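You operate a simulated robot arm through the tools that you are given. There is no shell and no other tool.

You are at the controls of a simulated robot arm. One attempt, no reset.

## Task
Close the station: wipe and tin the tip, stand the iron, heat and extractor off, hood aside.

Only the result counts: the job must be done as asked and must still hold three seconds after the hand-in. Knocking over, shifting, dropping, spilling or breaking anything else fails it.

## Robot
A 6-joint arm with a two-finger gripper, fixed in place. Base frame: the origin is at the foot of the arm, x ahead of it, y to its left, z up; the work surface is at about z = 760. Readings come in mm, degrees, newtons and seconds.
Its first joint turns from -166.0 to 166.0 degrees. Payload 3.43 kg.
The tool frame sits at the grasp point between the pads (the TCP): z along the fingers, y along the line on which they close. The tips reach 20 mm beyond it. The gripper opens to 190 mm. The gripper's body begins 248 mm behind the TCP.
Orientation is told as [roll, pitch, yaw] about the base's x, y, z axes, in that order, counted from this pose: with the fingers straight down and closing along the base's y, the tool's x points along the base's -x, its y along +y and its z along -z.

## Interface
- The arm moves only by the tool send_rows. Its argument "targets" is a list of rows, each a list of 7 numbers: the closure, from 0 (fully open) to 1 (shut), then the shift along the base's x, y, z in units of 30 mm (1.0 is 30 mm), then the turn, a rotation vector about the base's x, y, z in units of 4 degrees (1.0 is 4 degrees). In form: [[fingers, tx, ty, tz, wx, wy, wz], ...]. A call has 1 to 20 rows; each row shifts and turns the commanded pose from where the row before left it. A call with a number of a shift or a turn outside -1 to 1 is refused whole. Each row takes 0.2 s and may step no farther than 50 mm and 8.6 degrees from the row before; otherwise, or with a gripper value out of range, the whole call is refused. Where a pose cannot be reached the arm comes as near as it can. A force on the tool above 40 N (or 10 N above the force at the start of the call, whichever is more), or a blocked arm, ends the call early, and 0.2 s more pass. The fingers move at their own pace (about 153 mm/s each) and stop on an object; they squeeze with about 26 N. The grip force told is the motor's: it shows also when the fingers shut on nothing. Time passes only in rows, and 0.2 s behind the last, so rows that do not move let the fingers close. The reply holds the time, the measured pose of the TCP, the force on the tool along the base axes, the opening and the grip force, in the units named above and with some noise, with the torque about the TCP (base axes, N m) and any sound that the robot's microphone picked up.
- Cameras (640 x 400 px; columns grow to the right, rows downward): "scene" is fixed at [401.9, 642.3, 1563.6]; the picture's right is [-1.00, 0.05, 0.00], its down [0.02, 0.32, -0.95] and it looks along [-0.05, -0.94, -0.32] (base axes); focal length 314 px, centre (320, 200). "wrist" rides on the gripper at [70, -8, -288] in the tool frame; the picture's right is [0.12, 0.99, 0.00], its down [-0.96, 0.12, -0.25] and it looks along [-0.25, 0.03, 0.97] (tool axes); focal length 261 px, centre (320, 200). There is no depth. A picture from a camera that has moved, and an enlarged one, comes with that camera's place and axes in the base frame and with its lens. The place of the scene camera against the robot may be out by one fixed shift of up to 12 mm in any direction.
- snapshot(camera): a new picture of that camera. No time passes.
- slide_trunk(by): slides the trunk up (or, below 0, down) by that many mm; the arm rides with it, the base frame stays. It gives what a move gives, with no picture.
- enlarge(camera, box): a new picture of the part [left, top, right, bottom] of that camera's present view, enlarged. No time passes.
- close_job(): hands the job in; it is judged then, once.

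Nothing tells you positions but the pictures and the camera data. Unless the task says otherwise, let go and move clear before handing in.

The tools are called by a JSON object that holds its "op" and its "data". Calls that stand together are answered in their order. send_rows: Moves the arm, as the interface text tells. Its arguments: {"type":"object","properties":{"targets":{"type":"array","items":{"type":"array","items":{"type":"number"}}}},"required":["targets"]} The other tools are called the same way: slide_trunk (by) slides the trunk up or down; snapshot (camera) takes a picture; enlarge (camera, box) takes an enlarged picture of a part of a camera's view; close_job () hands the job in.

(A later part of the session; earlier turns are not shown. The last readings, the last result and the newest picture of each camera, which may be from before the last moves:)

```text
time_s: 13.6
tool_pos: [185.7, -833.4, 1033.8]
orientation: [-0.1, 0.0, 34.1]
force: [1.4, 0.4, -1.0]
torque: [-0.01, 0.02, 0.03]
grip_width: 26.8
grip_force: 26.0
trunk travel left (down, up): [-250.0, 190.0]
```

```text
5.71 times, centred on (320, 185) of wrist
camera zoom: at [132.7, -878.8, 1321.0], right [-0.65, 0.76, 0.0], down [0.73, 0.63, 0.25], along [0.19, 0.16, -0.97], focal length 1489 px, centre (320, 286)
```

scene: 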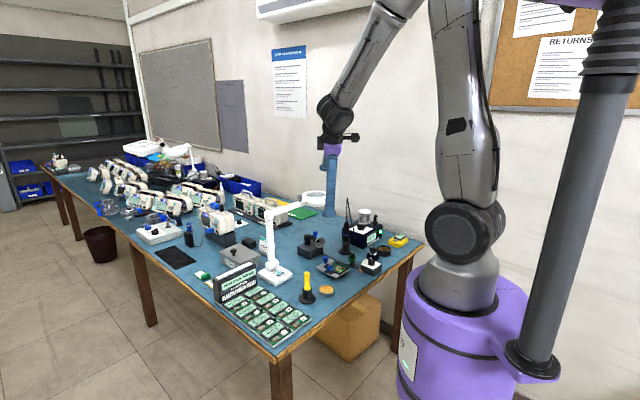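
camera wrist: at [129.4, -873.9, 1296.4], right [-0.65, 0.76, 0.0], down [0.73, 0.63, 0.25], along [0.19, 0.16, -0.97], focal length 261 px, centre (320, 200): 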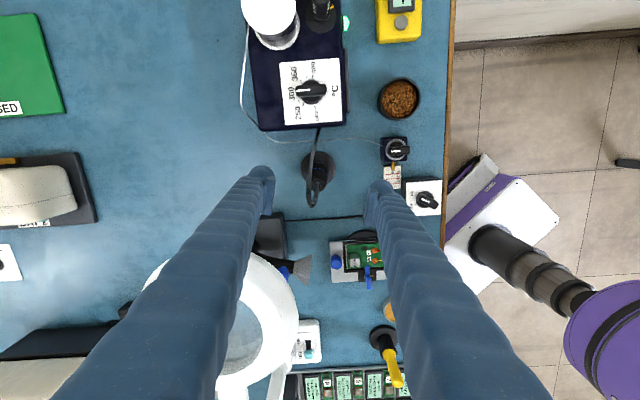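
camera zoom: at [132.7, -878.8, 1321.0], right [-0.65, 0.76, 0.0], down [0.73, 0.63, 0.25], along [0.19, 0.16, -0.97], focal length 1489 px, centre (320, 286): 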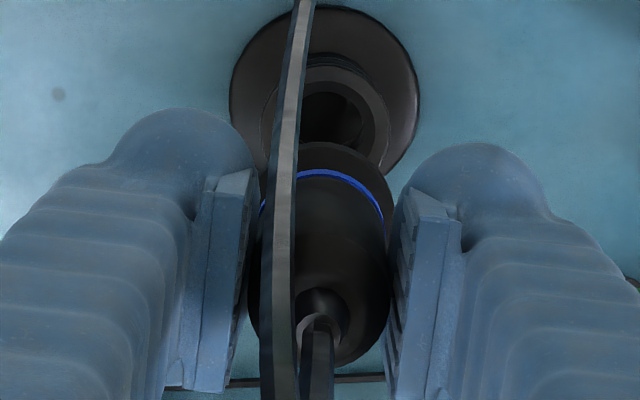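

The tip is black (oxidised), about 110 mm below the TCP. Moving over to the brass-wool cup at about (-9, -803).

{"op": "send_rows", "data": {"targets": [[1, -0.93, 0.14, 0, 0, 0, 0], [1, -0.93, 0.14, 0, 0, 0, 0], [1, -0.93, 0.14, 0, 0, 0, 0], [1, -0.93, 0.14, 0, 0, 0, 0], [1, -0.93, 0.14, 0, 0, 0, 0], [1, -0.93, 0.14, 0, 0, 0, 0], [1, -0.93, 0.14, 0, 0, 0, 0], [1, 0, 0, 0, 0, 0, 0]]}}

{"op": "snapshot", "data": {"camera": "wrist"}}

{"op": "enlarge", "data": {"camera": "scene", "box": [350, 190, 420, 260]}}

```text
time_s: 15.4
tool_pos: [-5.8, -804.6, 1033.1]
orientation: [0.0, 0.0, 34.0]
force: [0.3, -0.8, -0.8]
torque: [-0.07, 0.04, 0.0]
grip_width: 26.6
grip_force: 26.0
trunk travel left (down, up): [-250.0, 190.0]
```

```text
taken
camera wrist: at [-60.7, -849.9, 1320.5], right [-0.65, 0.76, 0.0], down [0.73, 0.63, 0.25], along [0.19, 0.16, -0.97], focal length 261 px, centre (320, 200)
```

wrist: 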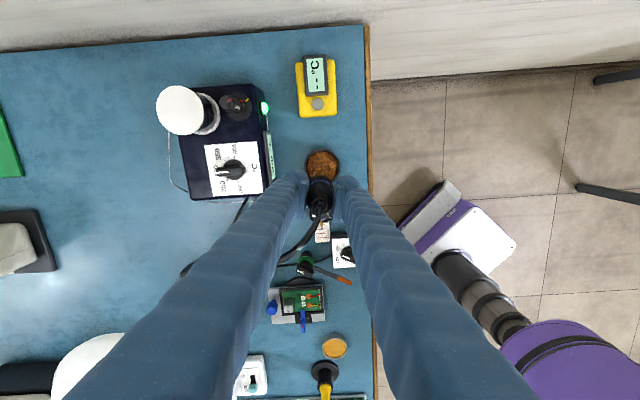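

```text
5.71 times, centred on (385, 225) of scene
camera zoom: at [401.9, 642.3, 1563.6], right [-1.0, 0.05, 0.0], down [0.02, 0.32, -0.95], along [-0.05, -0.94, -0.32], focal length 1793 px, centre (-51, 57)
```

zoom: 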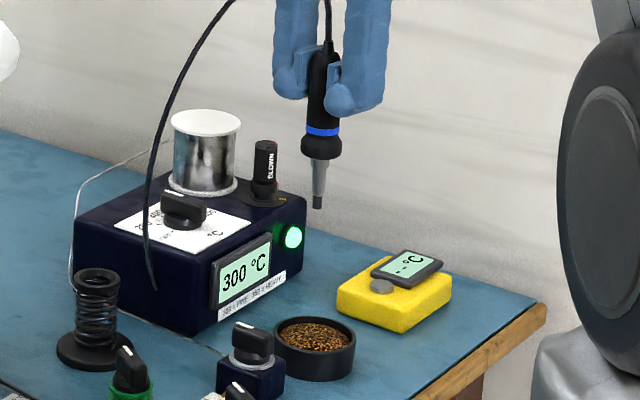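

{"op": "enlarge", "data": {"camera": "wrist", "box": [290, 130, 360, 200]}}

```text
5.71 times, centred on (325, 165) of wrist
camera zoom: at [-60.7, -849.9, 1320.5], right [-0.65, 0.76, 0.0], down [0.73, 0.63, 0.25], along [0.19, 0.16, -0.97], focal length 1489 px, centre (291, 400)
```

zoom: 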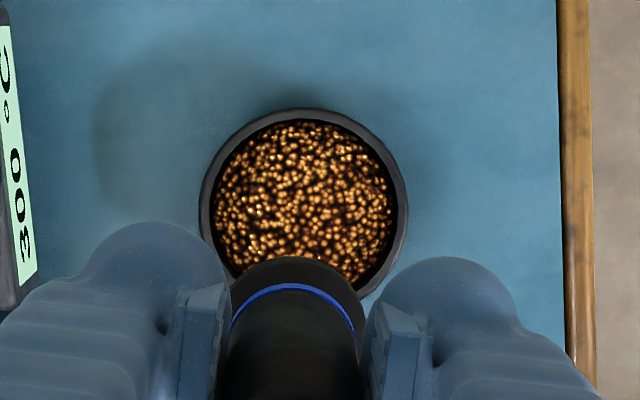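

{"op": "send_rows", "data": {"targets": [[1, -0.18, 0.03, -1, 0, 0, 0], [1, 0, 0, -1, 0, 0, 0], [1, 0, 0, -1, 0, 0, 0], [1, 0, 0, -0.9, 0, 0, 0], [1, 0, 0, 0, 0, 0, 0]]}}

{"op": "enlarge", "data": {"camera": "scene", "box": [360, 210, 410, 260]}}

{"op": "enlarge", "data": {"camera": "wrist", "box": [280, 130, 360, 200]}}

```text
time_s: 16.6
tool_pos: [-12.2, -803.6, 917.2]
orientation: [0.0, 0.0, 34.1]
force: [-0.2, 0.3, -2.1]
torque: [0.06, 0.02, -0.01]
grip_width: 26.7
grip_force: 25.7
trunk travel left (down, up): [-250.0, 190.0]
```

```text
8.00 times, centred on (385, 235) of scene
camera zoom: at [401.9, 642.3, 1563.6], right [-1.0, 0.05, 0.0], down [0.02, 0.32, -0.95], along [-0.05, -0.94, -0.32], focal length 2510 px, centre (-200, -80)
```

zoom: 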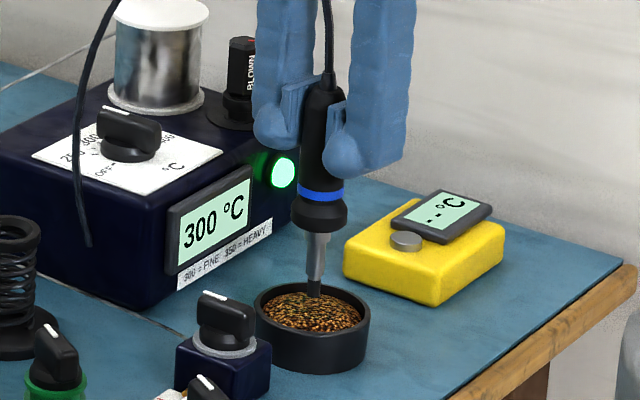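

```text
5.71 times, centred on (320, 165) of wrist
camera zoom: at [-66.9, -850.0, 1203.5], right [-0.65, 0.76, 0.0], down [0.73, 0.63, 0.25], along [0.19, 0.16, -0.97], focal length 1489 px, centre (320, 400)
```

zoom: 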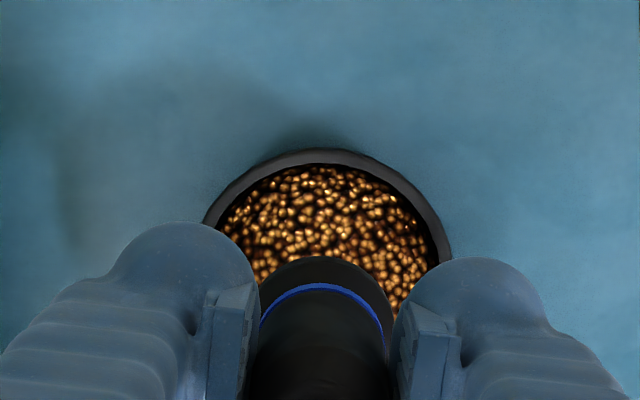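

{"op": "send_rows", "data": {"targets": [[1, 0, 0, -0.15, 0, 0, 0], [1, 0, 0, -0.15, 0, 0, 0], [1, 0, 0, -0.1, 0, 0, 0], [1, 0, 0, 0, 0, 0, 0]]}}

{"op": "enlarge", "data": {"camera": "scene", "box": [370, 230, 400, 260]}}

```text
time_s: 17.6
tool_pos: [-13.8, -802.5, 904.8]
orientation: [0.0, 0.0, 34.0]
force: [0.6, -0.9, -1.2]
torque: [0.02, 0.08, -0.01]
grip_width: 26.5
grip_force: 25.8
trunk travel left (down, up): [-250.0, 190.0]
```

```text
13.33 times, centred on (385, 245) of scene
camera zoom: at [401.9, 642.3, 1563.6], right [-1.0, 0.05, 0.0], down [0.02, 0.32, -0.95], along [-0.05, -0.94, -0.32], focal length 4184 px, centre (-547, -400)
```

zoom: 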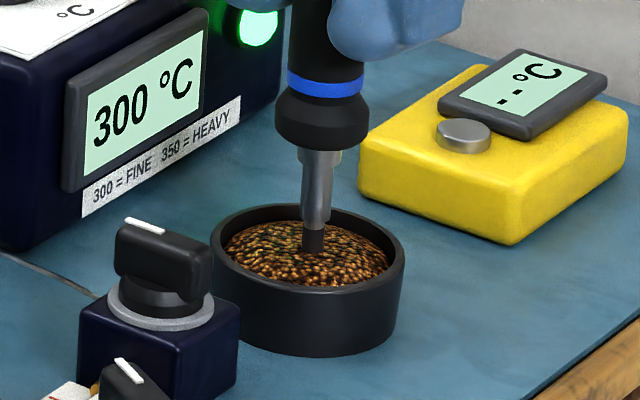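

{"op": "send_rows", "data": {"targets": [[1, 0, 0, -0.1, 0, 0, 0], [1, 0, 0, -0.1, 0, 0, 0], [1, 0, 0, 0, 0, 0, 0]]}}

{"op": "enlarge", "data": {"camera": "scene", "box": [370, 230, 400, 260]}}

```text
time_s: 18.2
tool_pos: [-14.3, -806.8, 903.8]
orientation: [-0.4, 0.3, 34.0]
force: [-0.5, 0.1, 10.0]
torque: [-0.05, -0.04, -0.02]
grip_width: 26.5
grip_force: 26.2
trunk travel left (down, up): [-250.0, 190.0]
stopped in row 3: the force on the tool passed its limit at 42 N (the readings are from after the stop); the commanded pose is now the measured one
```

```text
13.33 times, centred on (385, 245) of scene
camera zoom: at [401.9, 642.3, 1563.6], right [-1.0, 0.05, 0.0], down [0.02, 0.32, -0.95], along [-0.05, -0.94, -0.32], focal length 4184 px, centre (-547, -400)
```

zoom: 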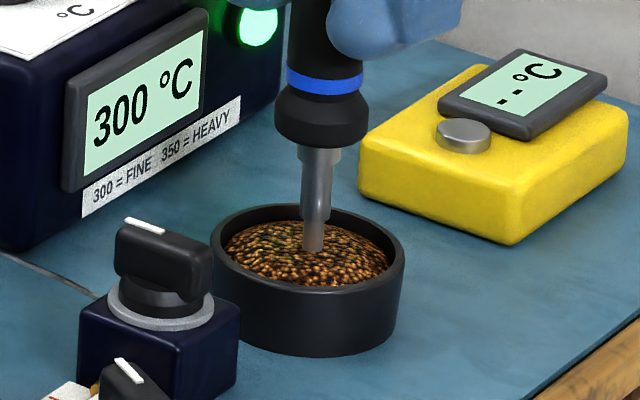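

The wool is firm; the tip touched it and has visibly turned from black to clean metal. I'll lift off and inspect the tip.

{"op": "send_rows", "data": {"targets": [[1, 0, 0, 0.2, 0, 0, 0], [1, 0, 0, 0.8, 0, 0, 0], [1, 0, 0, 1, 0, 0, 0], [1, 0, 0, 1, 0, 0, 0], [1, 0, 0, 0, 0, 0, 0]]}}

{"op": "enlarge", "data": {"camera": "scene", "box": [370, 210, 400, 240]}}

{"op": "enlarge", "data": {"camera": "wrist", "box": [280, 130, 360, 200]}}

{"op": "enlarge", "data": {"camera": "scene", "box": [360, 200, 410, 260]}}

```text
time_s: 19.4
tool_pos: [-15.4, -806.1, 992.8]
orientation: [-0.3, 0.3, 34.0]
force: [0.8, 0.2, -1.6]
torque: [-0.01, -0.01, 0.0]
grip_width: 26.2
grip_force: 26.1
trunk travel left (down, up): [-250.0, 190.0]
```

```text
13.33 times, centred on (385, 225) of scene
camera zoom: at [401.9, 642.3, 1563.6], right [-1.0, 0.05, 0.0], down [0.02, 0.32, -0.95], along [-0.05, -0.94, -0.32], focal length 4184 px, centre (-547, -133)
```

zoom: 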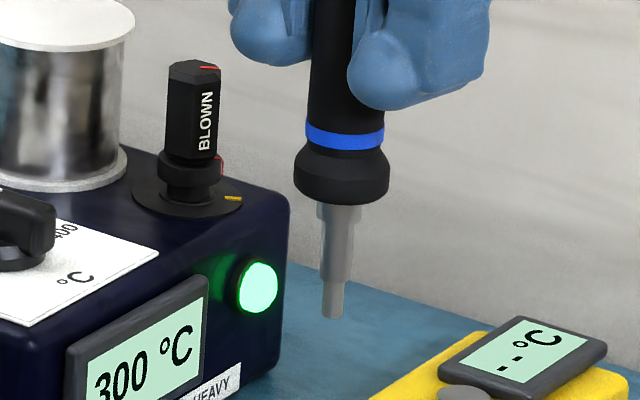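

```text
5.71 times, centred on (320, 165) of wrist
camera zoom: at [-70.8, -849.0, 1279.7], right [-0.65, 0.76, 0.0], down [0.73, 0.63, 0.24], along [0.19, 0.16, -0.97], focal length 1489 px, centre (320, 400)
```

zoom: 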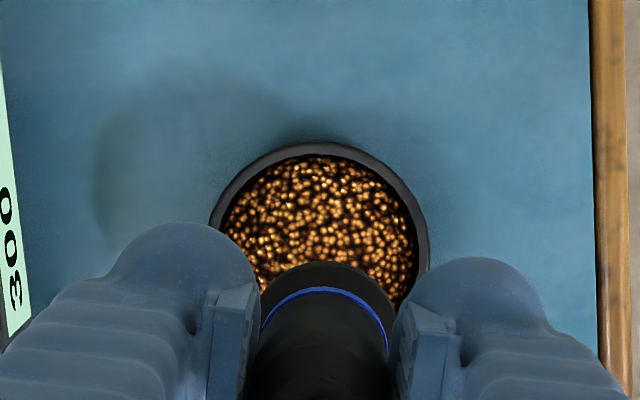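

```text
6.67 times, centred on (385, 230) of scene
camera zoom: at [401.9, 642.3, 1563.6], right [-1.0, 0.05, 0.0], down [0.02, 0.32, -0.95], along [-0.05, -0.94, -0.32], focal length 2092 px, centre (-113, 0)
```

zoom: 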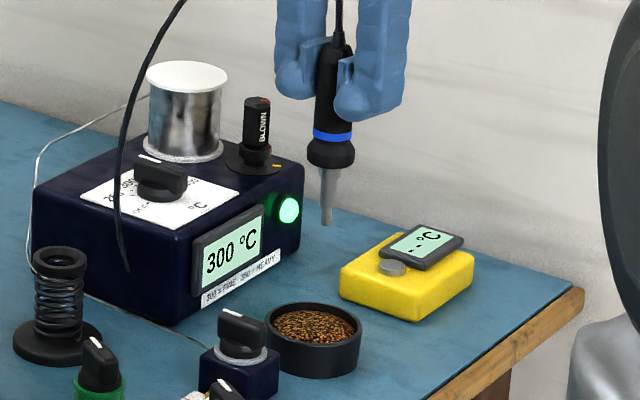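

The tip is clean now. Next is tinning; I'll look closely at the solder wire end from the scene camera before moving over it.

{"op": "enlarge", "data": {"camera": "scene", "box": [358, 252, 378, 268]}}

{"op": "enlarge", "data": {"camera": "wrist", "box": [290, 200, 370, 290]}}

```text
16.00 times, centred on (368, 260) of scene
camera zoom: at [401.9, 642.3, 1563.6], right [-1.0, 0.05, 0.0], down [0.02, 0.32, -0.95], along [-0.05, -0.94, -0.32], focal length 5020 px, centre (-448, -760)
```

zoom: 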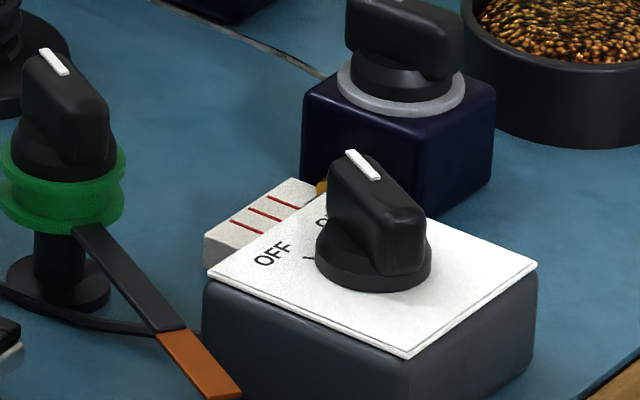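

```text
4.44 times, centred on (330, 245) of wrist
camera zoom: at [-70.8, -849.0, 1279.7], right [-0.65, 0.76, 0.0], down [0.73, 0.63, 0.24], along [0.19, 0.16, -0.97], focal length 1158 px, centre (276, 0)
```

zoom: 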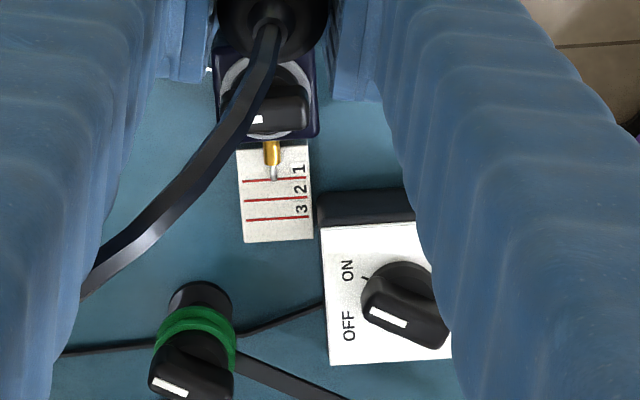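

{"op": "send_rows", "data": {"targets": [[1, 0.92, 0.81, 0, 0.07, -0.07, 0], [1, 0.92, 0.81, 0, 0, 0, 0], [1, 0.92, 0.81, 0, 0, 0, 0], [1, 0.92, 0.81, 0, 0, 0, 0], [1, 0, 0, -1, 0, 0, 0], [1, 0, 0, -1, 0, 0, 0], [1, 0, 0, 0, 0, 0, 0]]}}

{"op": "enlarge", "data": {"camera": "wrist", "box": [280, 130, 360, 200]}}

{"op": "enlarge", "data": {"camera": "scene", "box": [345, 225, 395, 275]}}

```text
time_s: 21.0
tool_pos: [93.8, -710.1, 932.3]
orientation: [-0.2, -0.2, 34.0]
force: [-0.1, 0.0, -1.0]
torque: [-0.01, -0.01, -0.02]
grip_width: 26.4
grip_force: 26.0
trunk travel left (down, up): [-250.0, 190.0]
```

```text
5.71 times, centred on (320, 165) of wrist
camera zoom: at [37.4, -755.6, 1218.9], right [-0.65, 0.76, 0.0], down [0.73, 0.63, 0.25], along [0.19, 0.16, -0.97], focal length 1489 px, centre (320, 400)
```

zoom: 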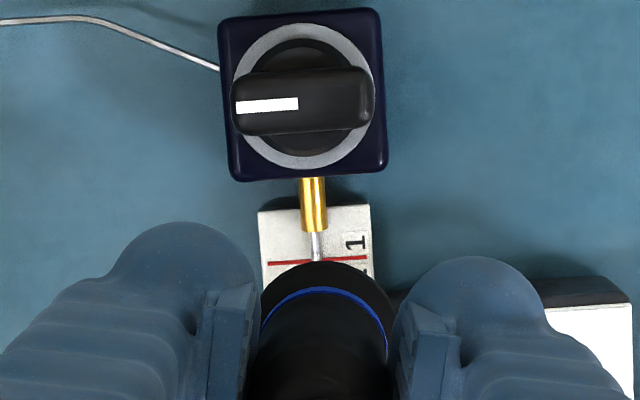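

```text
8.00 times, centred on (370, 250) of scene
camera zoom: at [401.9, 642.3, 1563.6], right [-1.0, 0.05, 0.0], down [0.02, 0.32, -0.95], along [-0.05, -0.94, -0.32], focal length 2510 px, centre (-80, -200)
```

zoom: 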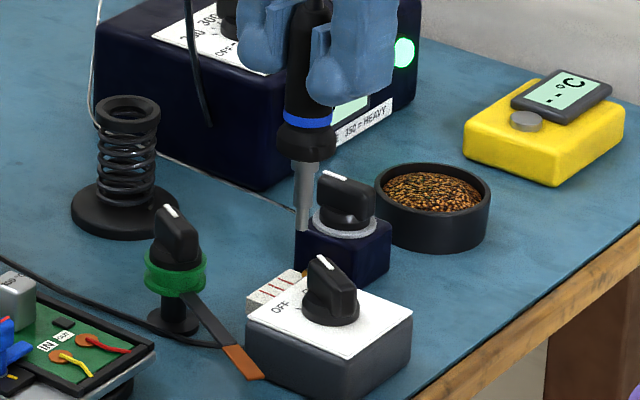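

The tool axis is right over the wire end. I'll nudge 2 mm outward along the wire (the tip sits slightly back) and descend gently.

{"op": "send_rows", "data": {"targets": [[1, 0.05, 0.045, -0.5, 0, 0, 0], [1, 0, 0, -0.5, 0, 0, 0], [1, 0, 0, 0, 0, 0, 0]]}}

{"op": "enlarge", "data": {"camera": "scene", "box": [350, 240, 385, 275]}}

{"op": "enlarge", "data": {"camera": "wrist", "box": [300, 150, 345, 190]}}

```text
time_s: 21.8
tool_pos: [96.3, -709.6, 903.4]
orientation: [-0.2, -0.3, 34.0]
force: [-0.3, -0.4, -0.7]
torque: [0.02, 0.0, -0.04]
grip_width: 26.3
grip_force: 25.6
trunk travel left (down, up): [-250.0, 190.0]
```

```text
11.43 times, centred on (368, 258) of scene
camera zoom: at [401.9, 642.3, 1563.6], right [-1.0, 0.05, 0.0], down [0.02, 0.32, -0.95], along [-0.05, -0.94, -0.32], focal length 3586 px, centre (-223, -457)
```

zoom: 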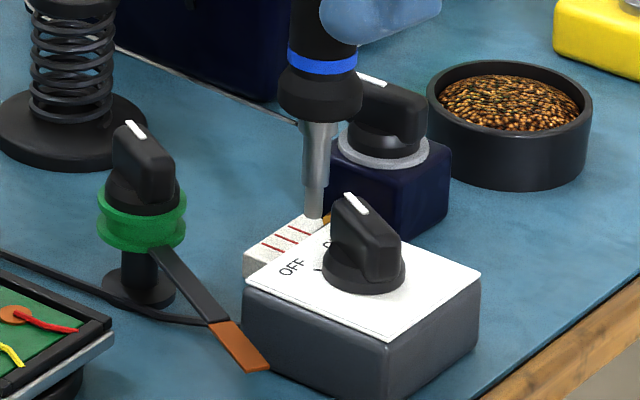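

```text
10.00 times, centred on (322, 170) of wrist
camera zoom: at [39.9, -755.1, 1190.0], right [-0.65, 0.76, 0.0], down [0.73, 0.63, 0.25], along [0.19, 0.16, -0.97], focal length 2606 px, centre (295, 500)
```

zoom: 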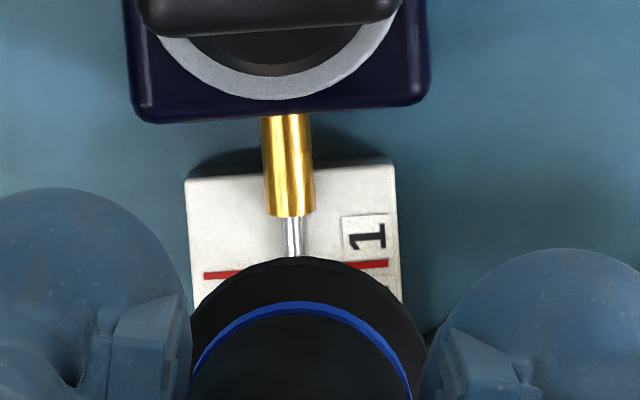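

{"op": "send_rows", "data": {"targets": [[1, 0.03, -0.035, -0.2, 0, 0, 0], [1, 0, 0, -0.1, 0, 0, 0], [1, 0, 0, 0, 0, 0, 0]]}}

{"op": "enlarge", "data": {"camera": "scene", "box": [353, 245, 378, 270]}}

{"op": "enlarge", "data": {"camera": "wrist", "box": [300, 150, 345, 190]}}

```text
time_s: 22.6
tool_pos: [98.3, -708.5, 894.3]
orientation: [-0.2, -0.2, 33.9]
force: [-0.6, 0.3, -0.9]
torque: [-0.02, 0.01, 0.01]
grip_width: 26.2
grip_force: 26.1
trunk travel left (down, up): [-250.0, 190.0]
```

```text
16.00 times, centred on (366, 258) of scene
camera zoom: at [401.9, 642.3, 1563.6], right [-1.0, 0.05, 0.0], down [0.02, 0.32, -0.95], along [-0.05, -0.94, -0.32], focal length 5020 px, centre (-408, -720)
```

zoom: 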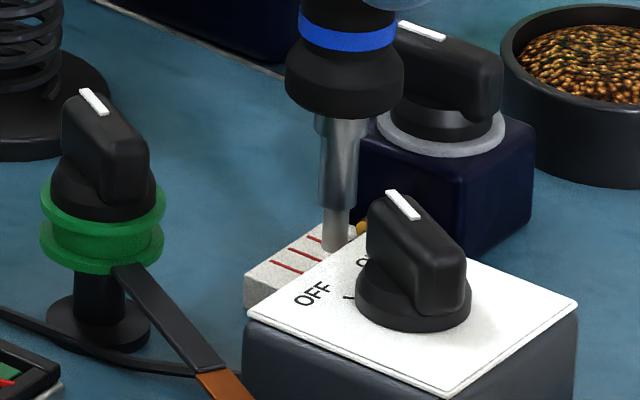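

```text
10.00 times, centred on (322, 170) of wrist
camera zoom: at [42.0, -754.7, 1181.1], right [-0.65, 0.76, 0.0], down [0.73, 0.63, 0.25], along [0.19, 0.16, -0.97], focal length 2606 px, centre (295, 500)
```

zoom: 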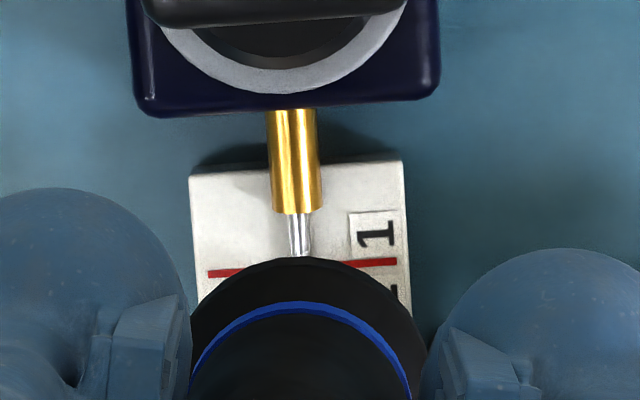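

{"op": "send_rows", "data": {"targets": [[1, 0, 0, -0.06, 0, 0, 0], [1, 0, 0, 0, 0, 0, 0]]}}

{"op": "enlarge", "data": {"camera": "scene", "box": [360, 250, 375, 265]}}

```text
time_s: 23.2
tool_pos: [98.0, -708.7, 892.6]
orientation: [-0.2, -0.2, 34.0]
force: [-0.8, -0.5, 0.5]
torque: [0.0, -0.01, 0.03]
grip_width: 26.6
grip_force: 26.1
trunk travel left (down, up): [-250.0, 190.0]
```

```text
16.00 times, centred on (368, 258) of scene
camera zoom: at [401.9, 642.3, 1563.6], right [-1.0, 0.05, 0.0], down [0.02, 0.32, -0.95], along [-0.05, -0.94, -0.32], focal length 5020 px, centre (-440, -720)
```

zoom: 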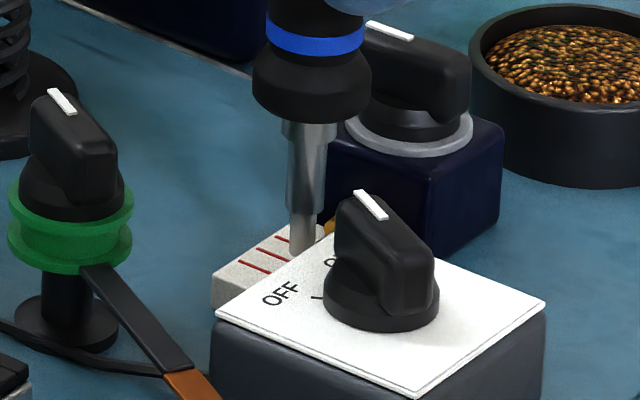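

{"op": "send_rows", "data": {"targets": [[1, 0, 0, -0.06, 0, 0, 0], [1, 0, 0, 0, 0, 0, 0]]}}

{"op": "enlarge", "data": {"camera": "scene", "box": [355, 250, 375, 265]}}

{"op": "enlarge", "data": {"camera": "wrist", "box": [300, 150, 345, 190]}}

```text
time_s: 23.8
tool_pos: [98.1, -708.4, 891.1]
orientation: [-0.2, -0.2, 34.0]
force: [-0.6, 0.3, -1.1]
torque: [0.03, -0.01, -0.01]
grip_width: 26.3
grip_force: 25.7
trunk travel left (down, up): [-250.0, 190.0]
```

```text
16.00 times, centred on (365, 258) of scene
camera zoom: at [401.9, 642.3, 1563.6], right [-1.0, 0.05, 0.0], down [0.02, 0.32, -0.95], along [-0.05, -0.94, -0.32], focal length 5020 px, centre (-400, -720)
```

zoom: 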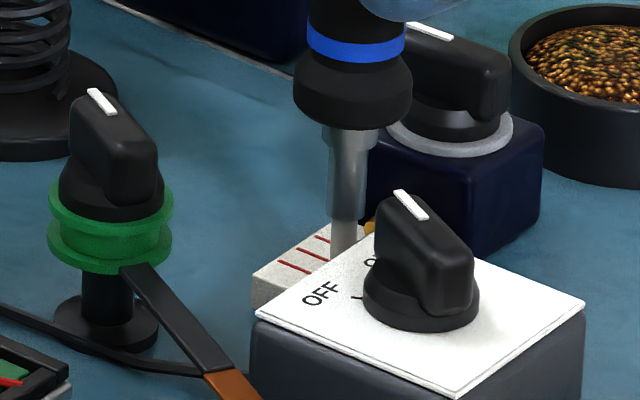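

```text
10.00 times, centred on (322, 170) of wrist
camera zoom: at [41.7, -754.3, 1177.5], right [-0.65, 0.76, 0.0], down [0.73, 0.63, 0.25], along [0.19, 0.16, -0.97], focal length 2606 px, centre (295, 500)
```

zoom: 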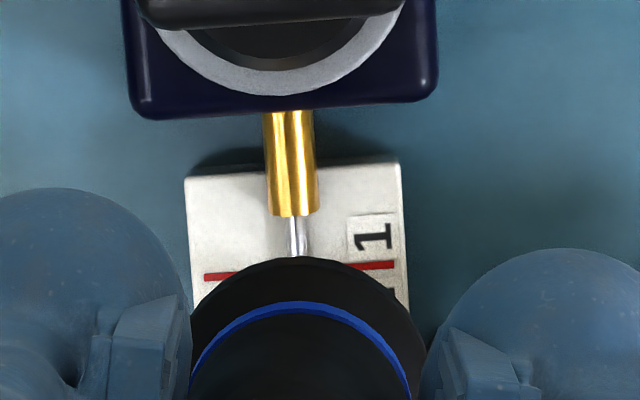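

{"op": "send_rows", "data": {"targets": [[1, -0.05, -0.043, 0, 0, 0, 0], [1, 0, 0, 0, 0, 0, 0]]}}

{"op": "enlarge", "data": {"camera": "scene", "box": [355, 250, 375, 265]}}

{"op": "enlarge", "data": {"camera": "wrist", "box": [300, 150, 345, 190]}}

```text
time_s: 24.4
tool_pos: [96.5, -709.9, 890.6]
orientation: [-0.2, -0.2, 34.0]
force: [0.1, -0.5, -0.6]
torque: [0.01, -0.01, 0.01]
grip_width: 26.4
grip_force: 25.9
trunk travel left (down, up): [-250.0, 190.0]
```

```text
16.00 times, centred on (365, 258) of scene
camera zoom: at [401.9, 642.3, 1563.6], right [-1.0, 0.05, 0.0], down [0.02, 0.32, -0.95], along [-0.05, -0.94, -0.32], focal length 5020 px, centre (-400, -720)
```

zoom: 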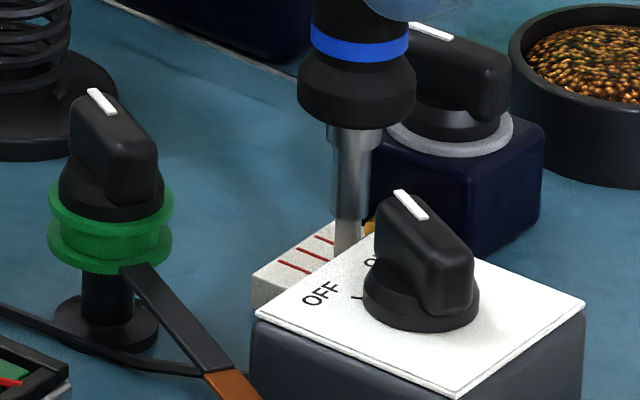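

```text
10.00 times, centred on (322, 170) of wrist
camera zoom: at [40.3, -755.2, 1177.1], right [-0.65, 0.76, 0.0], down [0.73, 0.63, 0.25], along [0.19, 0.16, -0.97], focal length 2606 px, centre (295, 500)
```

zoom: 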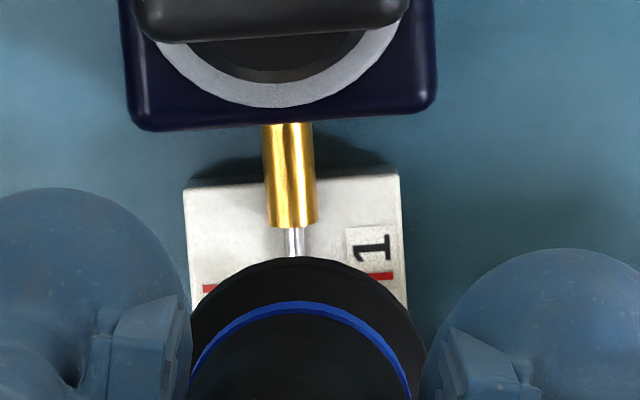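

{"op": "send_rows", "data": {"targets": [[1, -0.05, -0.043, 0, 0, 0, 0], [1, 0, 0, 0, 0, 0, 0]]}}

{"op": "enlarge", "data": {"camera": "scene", "box": [355, 250, 375, 265]}}

{"op": "enlarge", "data": {"camera": "wrist", "box": [300, 150, 345, 190]}}

```text
time_s: 25.0
tool_pos: [94.6, -710.8, 891.0]
orientation: [-0.1, -0.2, 34.0]
force: [0.0, -0.8, -0.4]
torque: [0.02, 0.02, -0.02]
grip_width: 26.2
grip_force: 26.6
trunk travel left (down, up): [-250.0, 190.0]
```

```text
16.00 times, centred on (365, 258) of scene
camera zoom: at [401.9, 642.3, 1563.6], right [-1.0, 0.05, 0.0], down [0.02, 0.32, -0.95], along [-0.05, -0.94, -0.32], focal length 5020 px, centre (-400, -720)
```

zoom: 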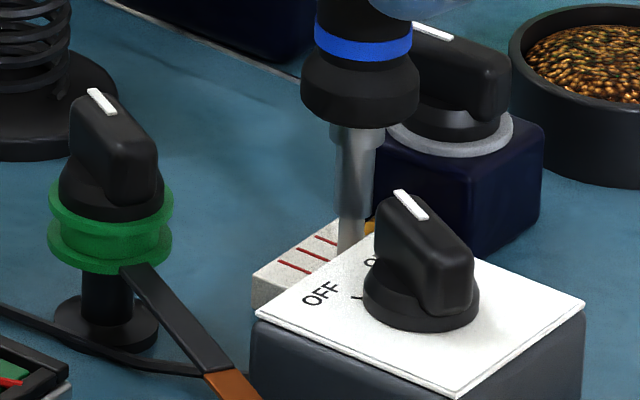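

```text
10.00 times, centred on (322, 170) of wrist
camera zoom: at [39.0, -756.0, 1177.0], right [-0.65, 0.76, 0.0], down [0.73, 0.63, 0.25], along [0.19, 0.16, -0.97], focal length 2606 px, centre (295, 500)
```

zoom: 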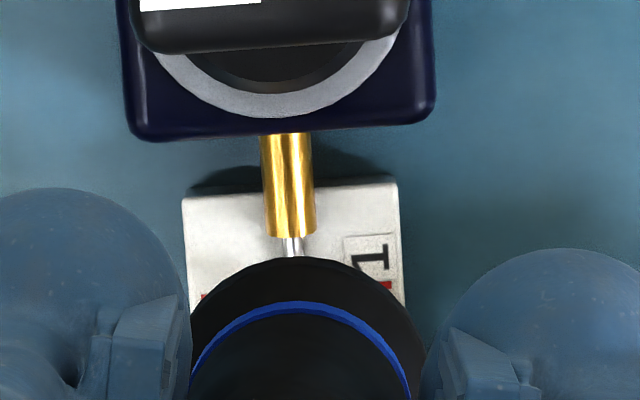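

{"op": "send_rows", "data": {"targets": [[1, 0, 0, -0.05, 0, 0, 0], [1, 0, 0, 0, 0, 0, 0]]}}

{"op": "enlarge", "data": {"camera": "scene", "box": [355, 250, 375, 265]}}

```text
time_s: 25.6
tool_pos: [96.1, -711.5, 888.8]
orientation: [-0.2, -0.2, 34.0]
force: [-0.1, 0.2, 2.7]
torque: [0.05, 0.1, -0.02]
grip_width: 26.1
grip_force: 26.2
trunk travel left (down, up): [-250.0, 190.0]
```

```text
16.00 times, centred on (365, 258) of scene
camera zoom: at [401.9, 642.3, 1563.6], right [-1.0, 0.05, 0.0], down [0.02, 0.32, -0.95], along [-0.05, -0.94, -0.32], focal length 5020 px, centre (-400, -720)
```

zoom: 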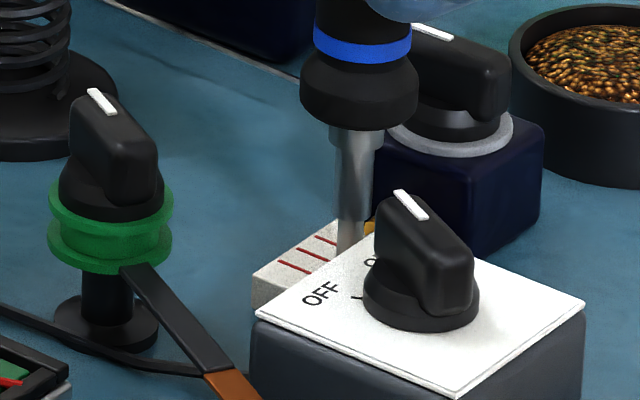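

Light contact (2.7 N). I'll hold there about a second so the solder can melt, then check the tip.

{"op": "send_rows", "data": {"targets": [[1, 0, 0, 0, 0, 0, 0], [1, 0, 0, 0, 0, 0, 0], [1, 0, 0, 0, 0, 0, 0], [1, 0, 0, 0, 0, 0, 0]]}}

{"op": "enlarge", "data": {"camera": "scene", "box": [355, 250, 375, 265]}}

{"op": "enlarge", "data": {"camera": "wrist", "box": [300, 150, 345, 190]}}

```text
time_s: 26.6
tool_pos: [95.5, -711.3, 889.7]
orientation: [-0.2, -0.2, 34.1]
force: [-0.1, 0.0, 4.6]
torque: [-0.02, 0.06, 0.01]
grip_width: 26.5
grip_force: 25.7
trunk travel left (down, up): [-250.0, 190.0]
```

```text
16.00 times, centred on (365, 258) of scene
camera zoom: at [401.9, 642.3, 1563.6], right [-1.0, 0.05, 0.0], down [0.02, 0.32, -0.95], along [-0.05, -0.94, -0.32], focal length 5020 px, centre (-400, -720)
```

zoom: 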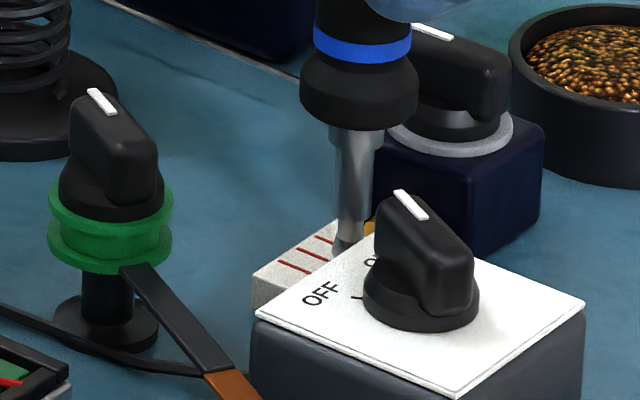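

```text
10.00 times, centred on (322, 170) of wrist
camera zoom: at [39.3, -756.2, 1176.1], right [-0.65, 0.76, 0.0], down [0.73, 0.63, 0.25], along [0.19, 0.16, -0.97], focal length 2606 px, centre (295, 500)
```

zoom: 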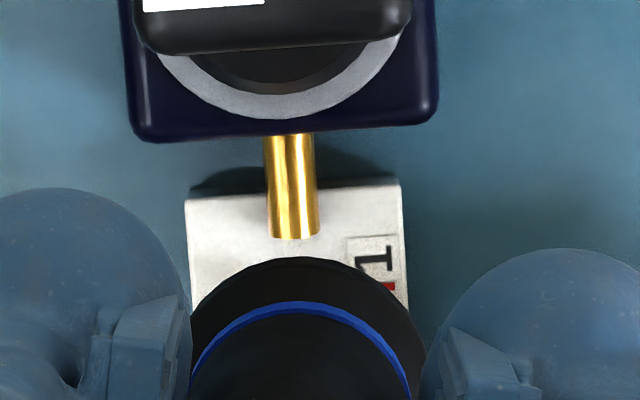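

The wire protruding from the nozzle has been consumed by the tip. Lifting off to verify the tip is tinned.

{"op": "send_rows", "data": {"targets": [[1, 0, 0, 0.3, 0, 0, 0], [1, 0, 0, 1, 0, 0, 0], [1, 0, 0, 1, 0, 0, 0], [1, 0, 0, 1, 0, 0, 0], [1, 0, 0, 1, 0, 0, 0], [1, 0, 0, 0.5, 0, 0, 0], [1, 0, 0, 0, 0, 0, 0]]}}

{"op": "enlarge", "data": {"camera": "scene", "box": [355, 215, 385, 245]}}

{"op": "snapshot", "data": {"camera": "wrist"}}

{"op": "enlarge", "data": {"camera": "wrist", "box": [290, 130, 360, 200]}}

```text
time_s: 28.2
tool_pos: [96.1, -711.7, 1032.8]
orientation: [-0.2, -0.2, 34.0]
force: [-0.2, -0.1, -0.4]
torque: [-0.01, 0.01, -0.03]
grip_width: 26.2
grip_force: 26.1
trunk travel left (down, up): [-250.0, 190.0]
```

```text
13.33 times, centred on (370, 230) of scene
camera zoom: at [401.9, 642.3, 1563.6], right [-1.0, 0.05, 0.0], down [0.02, 0.32, -0.95], along [-0.05, -0.94, -0.32], focal length 4184 px, centre (-347, -200)
```

zoom: 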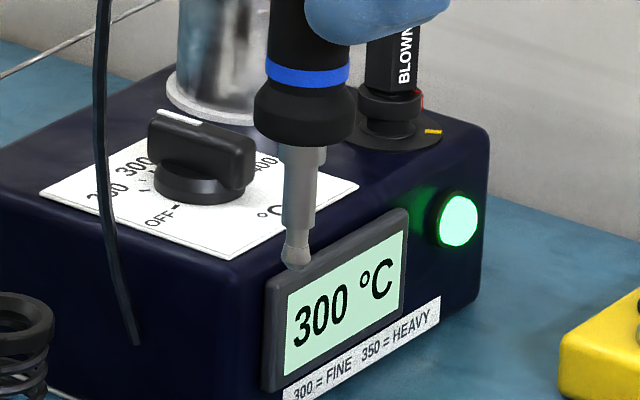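

```text
taken
camera wrist: at [39.6, -756.6, 1319.3], right [-0.65, 0.76, 0.0], down [0.73, 0.63, 0.25], along [0.19, 0.16, -0.97], focal length 261 px, centre (320, 200)
```

wrist: 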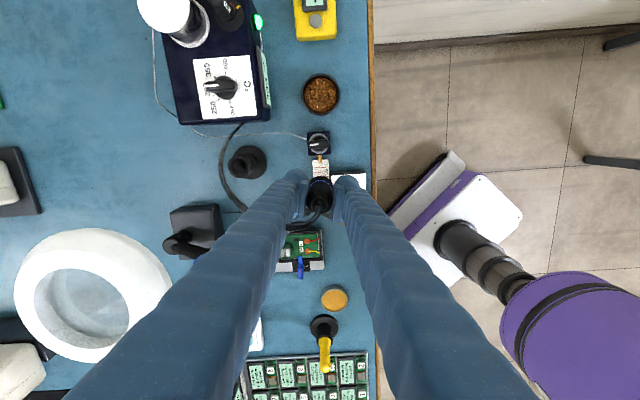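

```text
5.71 times, centred on (325, 165) of wrist
camera zoom: at [39.6, -756.6, 1319.3], right [-0.65, 0.76, 0.0], down [0.73, 0.63, 0.25], along [0.19, 0.16, -0.97], focal length 1489 px, centre (291, 400)
```

zoom: 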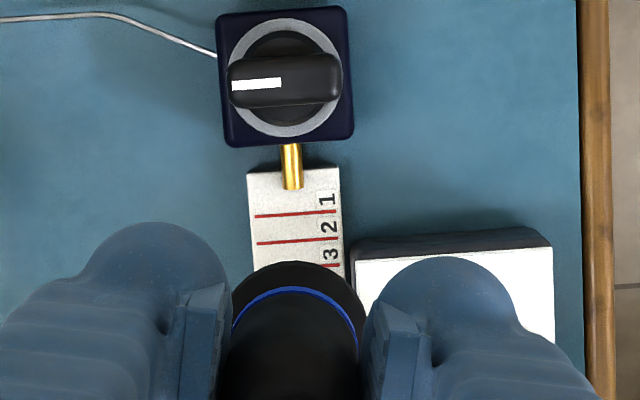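

A solder blob is now on the tip – tinned. Returning the iron above its stand at the pose where I lifted it.

{"op": "send_rows", "data": {"targets": [[1, 0.6, -0.804, 0, 0.05, 0.05, 0], [1, 0.6, -0.804, 0, 0, 0, 0], [1, 0.6, -0.804, 0, 0, 0, 0], [1, 0.6, -0.804, 0, 0, 0, 0], [1, 0.6, -0.804, 0, 0, 0, 0], [1, 0, 0, 0, 0, 0, 0], [1, 0, 0, 0, 0, 0, 0]]}}

{"op": "enlarge", "data": {"camera": "scene", "box": [335, 205, 360, 230]}}

{"op": "enlarge", "data": {"camera": "wrist", "box": [295, 150, 345, 220]}}

```text
time_s: 29.8
tool_pos: [185.4, -830.6, 1035.0]
orientation: [0.1, -0.1, 34.0]
force: [0.3, -0.1, -0.8]
torque: [-0.03, 0.02, -0.01]
grip_width: 26.1
grip_force: 26.0
trunk travel left (down, up): [-250.0, 190.0]
```

```text
16.00 times, centred on (348, 218) of scene
camera zoom: at [401.9, 642.3, 1563.6], right [-1.0, 0.05, 0.0], down [0.02, 0.32, -0.95], along [-0.05, -0.94, -0.32], focal length 5020 px, centre (-120, -80)
```

zoom: 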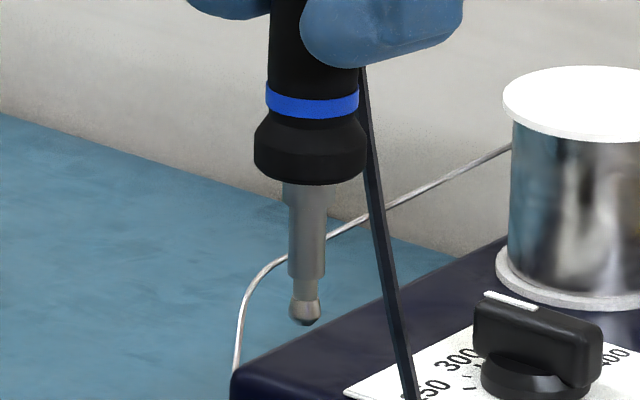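

```text
5.71 times, centred on (320, 185) of wrist
camera zoom: at [129.7, -876.9, 1321.0], right [-0.65, 0.76, 0.0], down [0.73, 0.63, 0.25], along [0.19, 0.16, -0.97], focal length 1489 px, centre (320, 286)
```

zoom: 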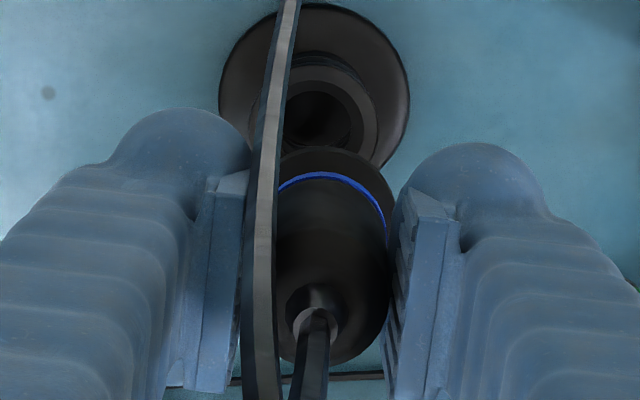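

{"op": "send_rows", "data": {"targets": [[1, 0.07, -0.13, 0, -0.03, 0.02, 0], [1, 0, 0, 0, 0, 0, 0], [1, 0, 0, 0, 0, 0, 0]]}}

{"op": "enlarge", "data": {"camera": "scene", "box": [335, 205, 360, 230]}}

{"op": "enlarge", "data": {"camera": "wrist", "box": [295, 150, 345, 220]}}

```text
time_s: 30.6
tool_pos: [186.8, -835.4, 1033.1]
orientation: [0.1, 0.1, 34.0]
force: [0.5, -0.4, -0.7]
torque: [-0.04, 0.0, 0.0]
grip_width: 26.3
grip_force: 25.8
trunk travel left (down, up): [-250.0, 190.0]
```

```text
16.00 times, centred on (348, 218) of scene
camera zoom: at [401.9, 642.3, 1563.6], right [-1.0, 0.05, 0.0], down [0.02, 0.32, -0.95], along [-0.05, -0.94, -0.32], focal length 5020 px, centre (-120, -80)
```

zoom: 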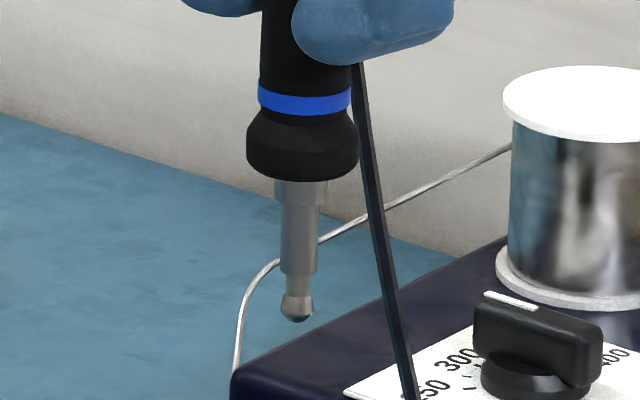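

```text
5.71 times, centred on (320, 185) of wrist
camera zoom: at [132.1, -880.7, 1320.7], right [-0.65, 0.76, 0.0], down [0.73, 0.63, 0.25], along [0.19, 0.16, -0.97], focal length 1489 px, centre (320, 286)
```

zoom: 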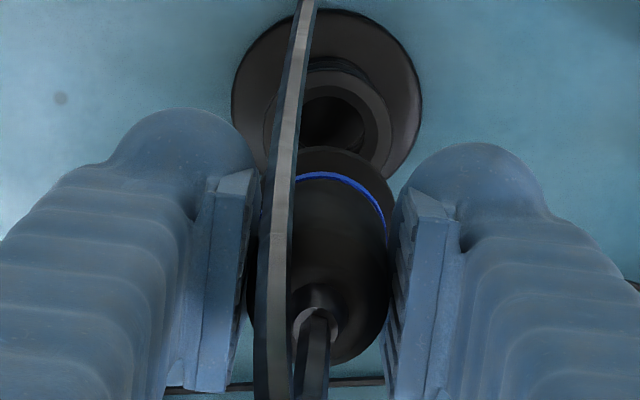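

The iron is back on the original line in both views. Lowering it into the coil stand.

{"op": "send_rows", "data": {"targets": [[1, 0, 0, -0.8, 0, 0, 0], [1, 0, 0, -0.8, 0, 0, 0], [1, 0, 0, -0.8, 0, 0, 0], [1, 0, 0, -0.6, 0, 0, 0], [1, 0, 0, -0.5, 0, 0, 0], [1, 0, 0, -0.3, 0, 0, 0], [1, 0, 0, 0, 0, 0, 0]]}}

{"op": "enlarge", "data": {"camera": "scene", "box": [320, 200, 370, 260]}}

```text
time_s: 32.2
tool_pos: [188.2, -834.1, 917.2]
orientation: [0.1, 0.0, 34.0]
force: [-0.2, 0.0, 0.0]
torque: [-0.02, -0.02, -0.01]
grip_width: 26.2
grip_force: 26.1
trunk travel left (down, up): [-250.0, 190.0]
```

```text
6.67 times, centred on (345, 230) of scene
camera zoom: at [401.9, 642.3, 1563.6], right [-1.0, 0.05, 0.0], down [0.02, 0.32, -0.95], along [-0.05, -0.94, -0.32], focal length 2092 px, centre (153, 0)
```

zoom: 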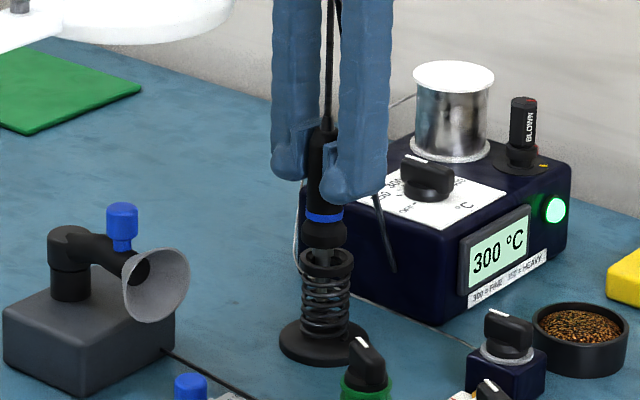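

{"op": "send_rows", "data": {"targets": [[1, 0, 0, -0.15, 0, 0, 0], [1, 0, 0, -0.12, 0, 0, 0], [1, 0, 0, -0.08, 0, 0, 0], [1, 0, 0, 0, 0, 0, 0]]}}

{"op": "enlarge", "data": {"camera": "scene", "box": [325, 220, 365, 260]}}

```text
time_s: 33.2
tool_pos: [187.6, -835.3, 908.4]
orientation: [0.0, 0.1, 34.0]
force: [-0.2, 0.7, -0.1]
torque: [0.01, 0.0, 0.01]
grip_width: 26.4
grip_force: 26.0
trunk travel left (down, up): [-250.0, 190.0]
```

```text
10.00 times, centred on (345, 240) of scene
camera zoom: at [401.9, 642.3, 1563.6], right [-1.0, 0.05, 0.0], down [0.02, 0.32, -0.95], along [-0.05, -0.94, -0.32], focal length 3138 px, centre (70, -200)
```

zoom: 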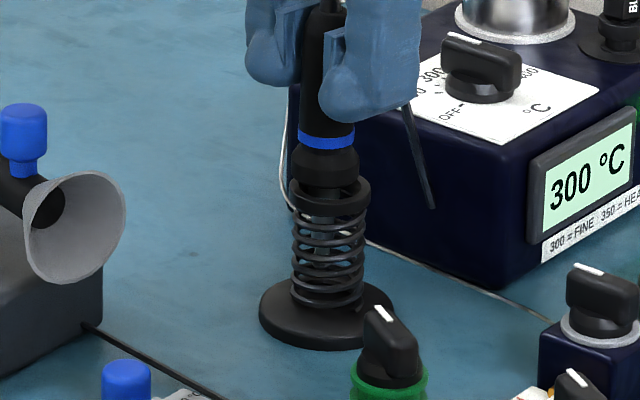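

{"op": "send_rows", "data": {"targets": [[1, 0, 0, -0.07, 0, 0, 0], [1, 0, 0, -0.05, 0, 0, 0], [1, 0, 0, -0.03, 0, 0, 0], [1, 0, 0, 0, 0, 0, 0]]}}

{"op": "enlarge", "data": {"camera": "scene", "box": [325, 220, 365, 260]}}

```text
time_s: 34.2
tool_pos: [187.1, -833.5, 903.1]
orientation: [0.0, -0.1, 33.9]
force: [-0.1, 0.4, 0.3]
torque: [-0.03, -0.03, 0.02]
grip_width: 26.5
grip_force: 26.5
trunk travel left (down, up): [-250.0, 190.0]
```

```text
10.00 times, centred on (345, 240) of scene
camera zoom: at [401.9, 642.3, 1563.6], right [-1.0, 0.05, 0.0], down [0.02, 0.32, -0.95], along [-0.05, -0.94, -0.32], focal length 3138 px, centre (70, -200)
```

zoom: 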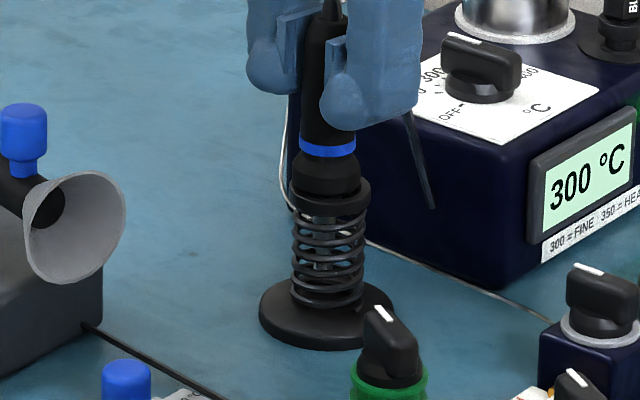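

{"op": "send_rows", "data": {"targets": [[1, 0, 0, -0.04, 0, 0, 0], [1, 0, 0, -0.03, 0, 0, 0], [1, 0, 0, 0, 0, 0, 0]]}}

{"op": "enlarge", "data": {"camera": "scene", "box": [325, 220, 365, 260]}}

```text
time_s: 35.0
tool_pos: [187.7, -834.5, 903.4]
orientation: [0.0, 0.1, 34.0]
force: [-1.7, 6.1, 17.6]
torque: [0.07, 0.08, 0.01]
grip_width: 26.1
grip_force: 26.1
trunk travel left (down, up): [-250.0, 190.0]
```

```text
10.00 times, centred on (345, 240) of scene
camera zoom: at [401.9, 642.3, 1563.6], right [-1.0, 0.05, 0.0], down [0.02, 0.32, -0.95], along [-0.05, -0.94, -0.32], focal length 3138 px, centre (70, -200)
```

zoom: 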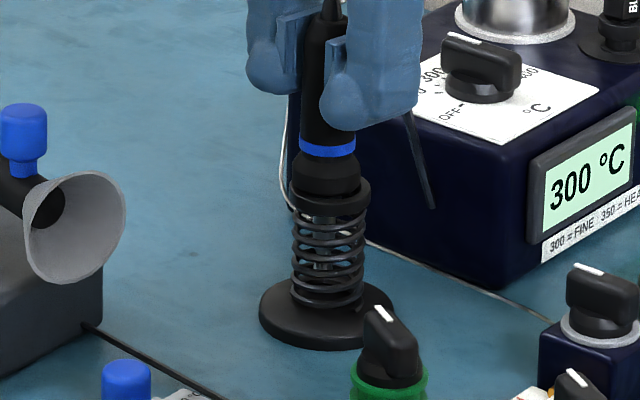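

{"op": "send_rows", "data": {"targets": [[1, 0, 0, 0.04, 0, 0, 0], [1, 0, 0, 0, 0, 0, 0]]}}

{"op": "enlarge", "data": {"camera": "scene", "box": [290, 225, 360, 275]}}

{"op": "enlarge", "data": {"camera": "wrist", "box": [270, 130, 370, 220]}}

```text
time_s: 35.6
tool_pos: [187.1, -835.4, 903.2]
orientation: [-0.1, 0.0, 34.0]
force: [-0.4, 3.5, 15.7]
torque: [0.0, 0.07, -0.02]
grip_width: 26.5
grip_force: 25.9
trunk travel left (down, up): [-250.0, 190.0]
```

```text
8.00 times, centred on (325, 250) of scene
camera zoom: at [401.9, 642.3, 1563.6], right [-1.0, 0.05, 0.0], down [0.02, 0.32, -0.95], along [-0.05, -0.94, -0.32], focal length 2510 px, centre (280, -200)
```

zoom: 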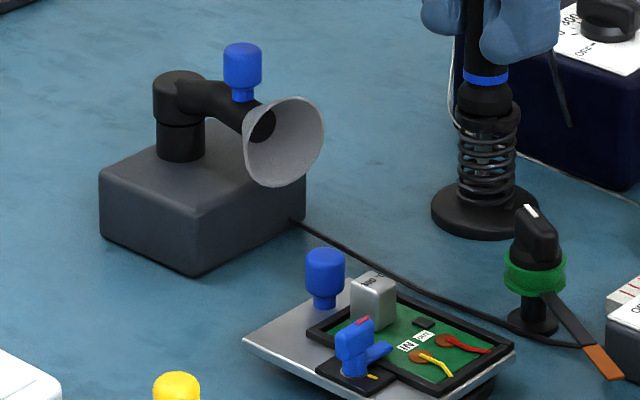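

```text
4.44 times, centred on (320, 175) of wrist
camera zoom: at [132.6, -880.2, 1190.3], right [-0.65, 0.76, 0.0], down [0.73, 0.63, 0.25], along [0.19, 0.16, -0.97], focal length 1158 px, centre (320, 311)
```

zoom: 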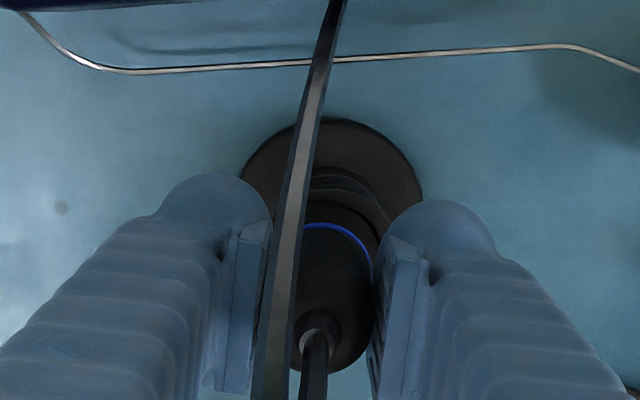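

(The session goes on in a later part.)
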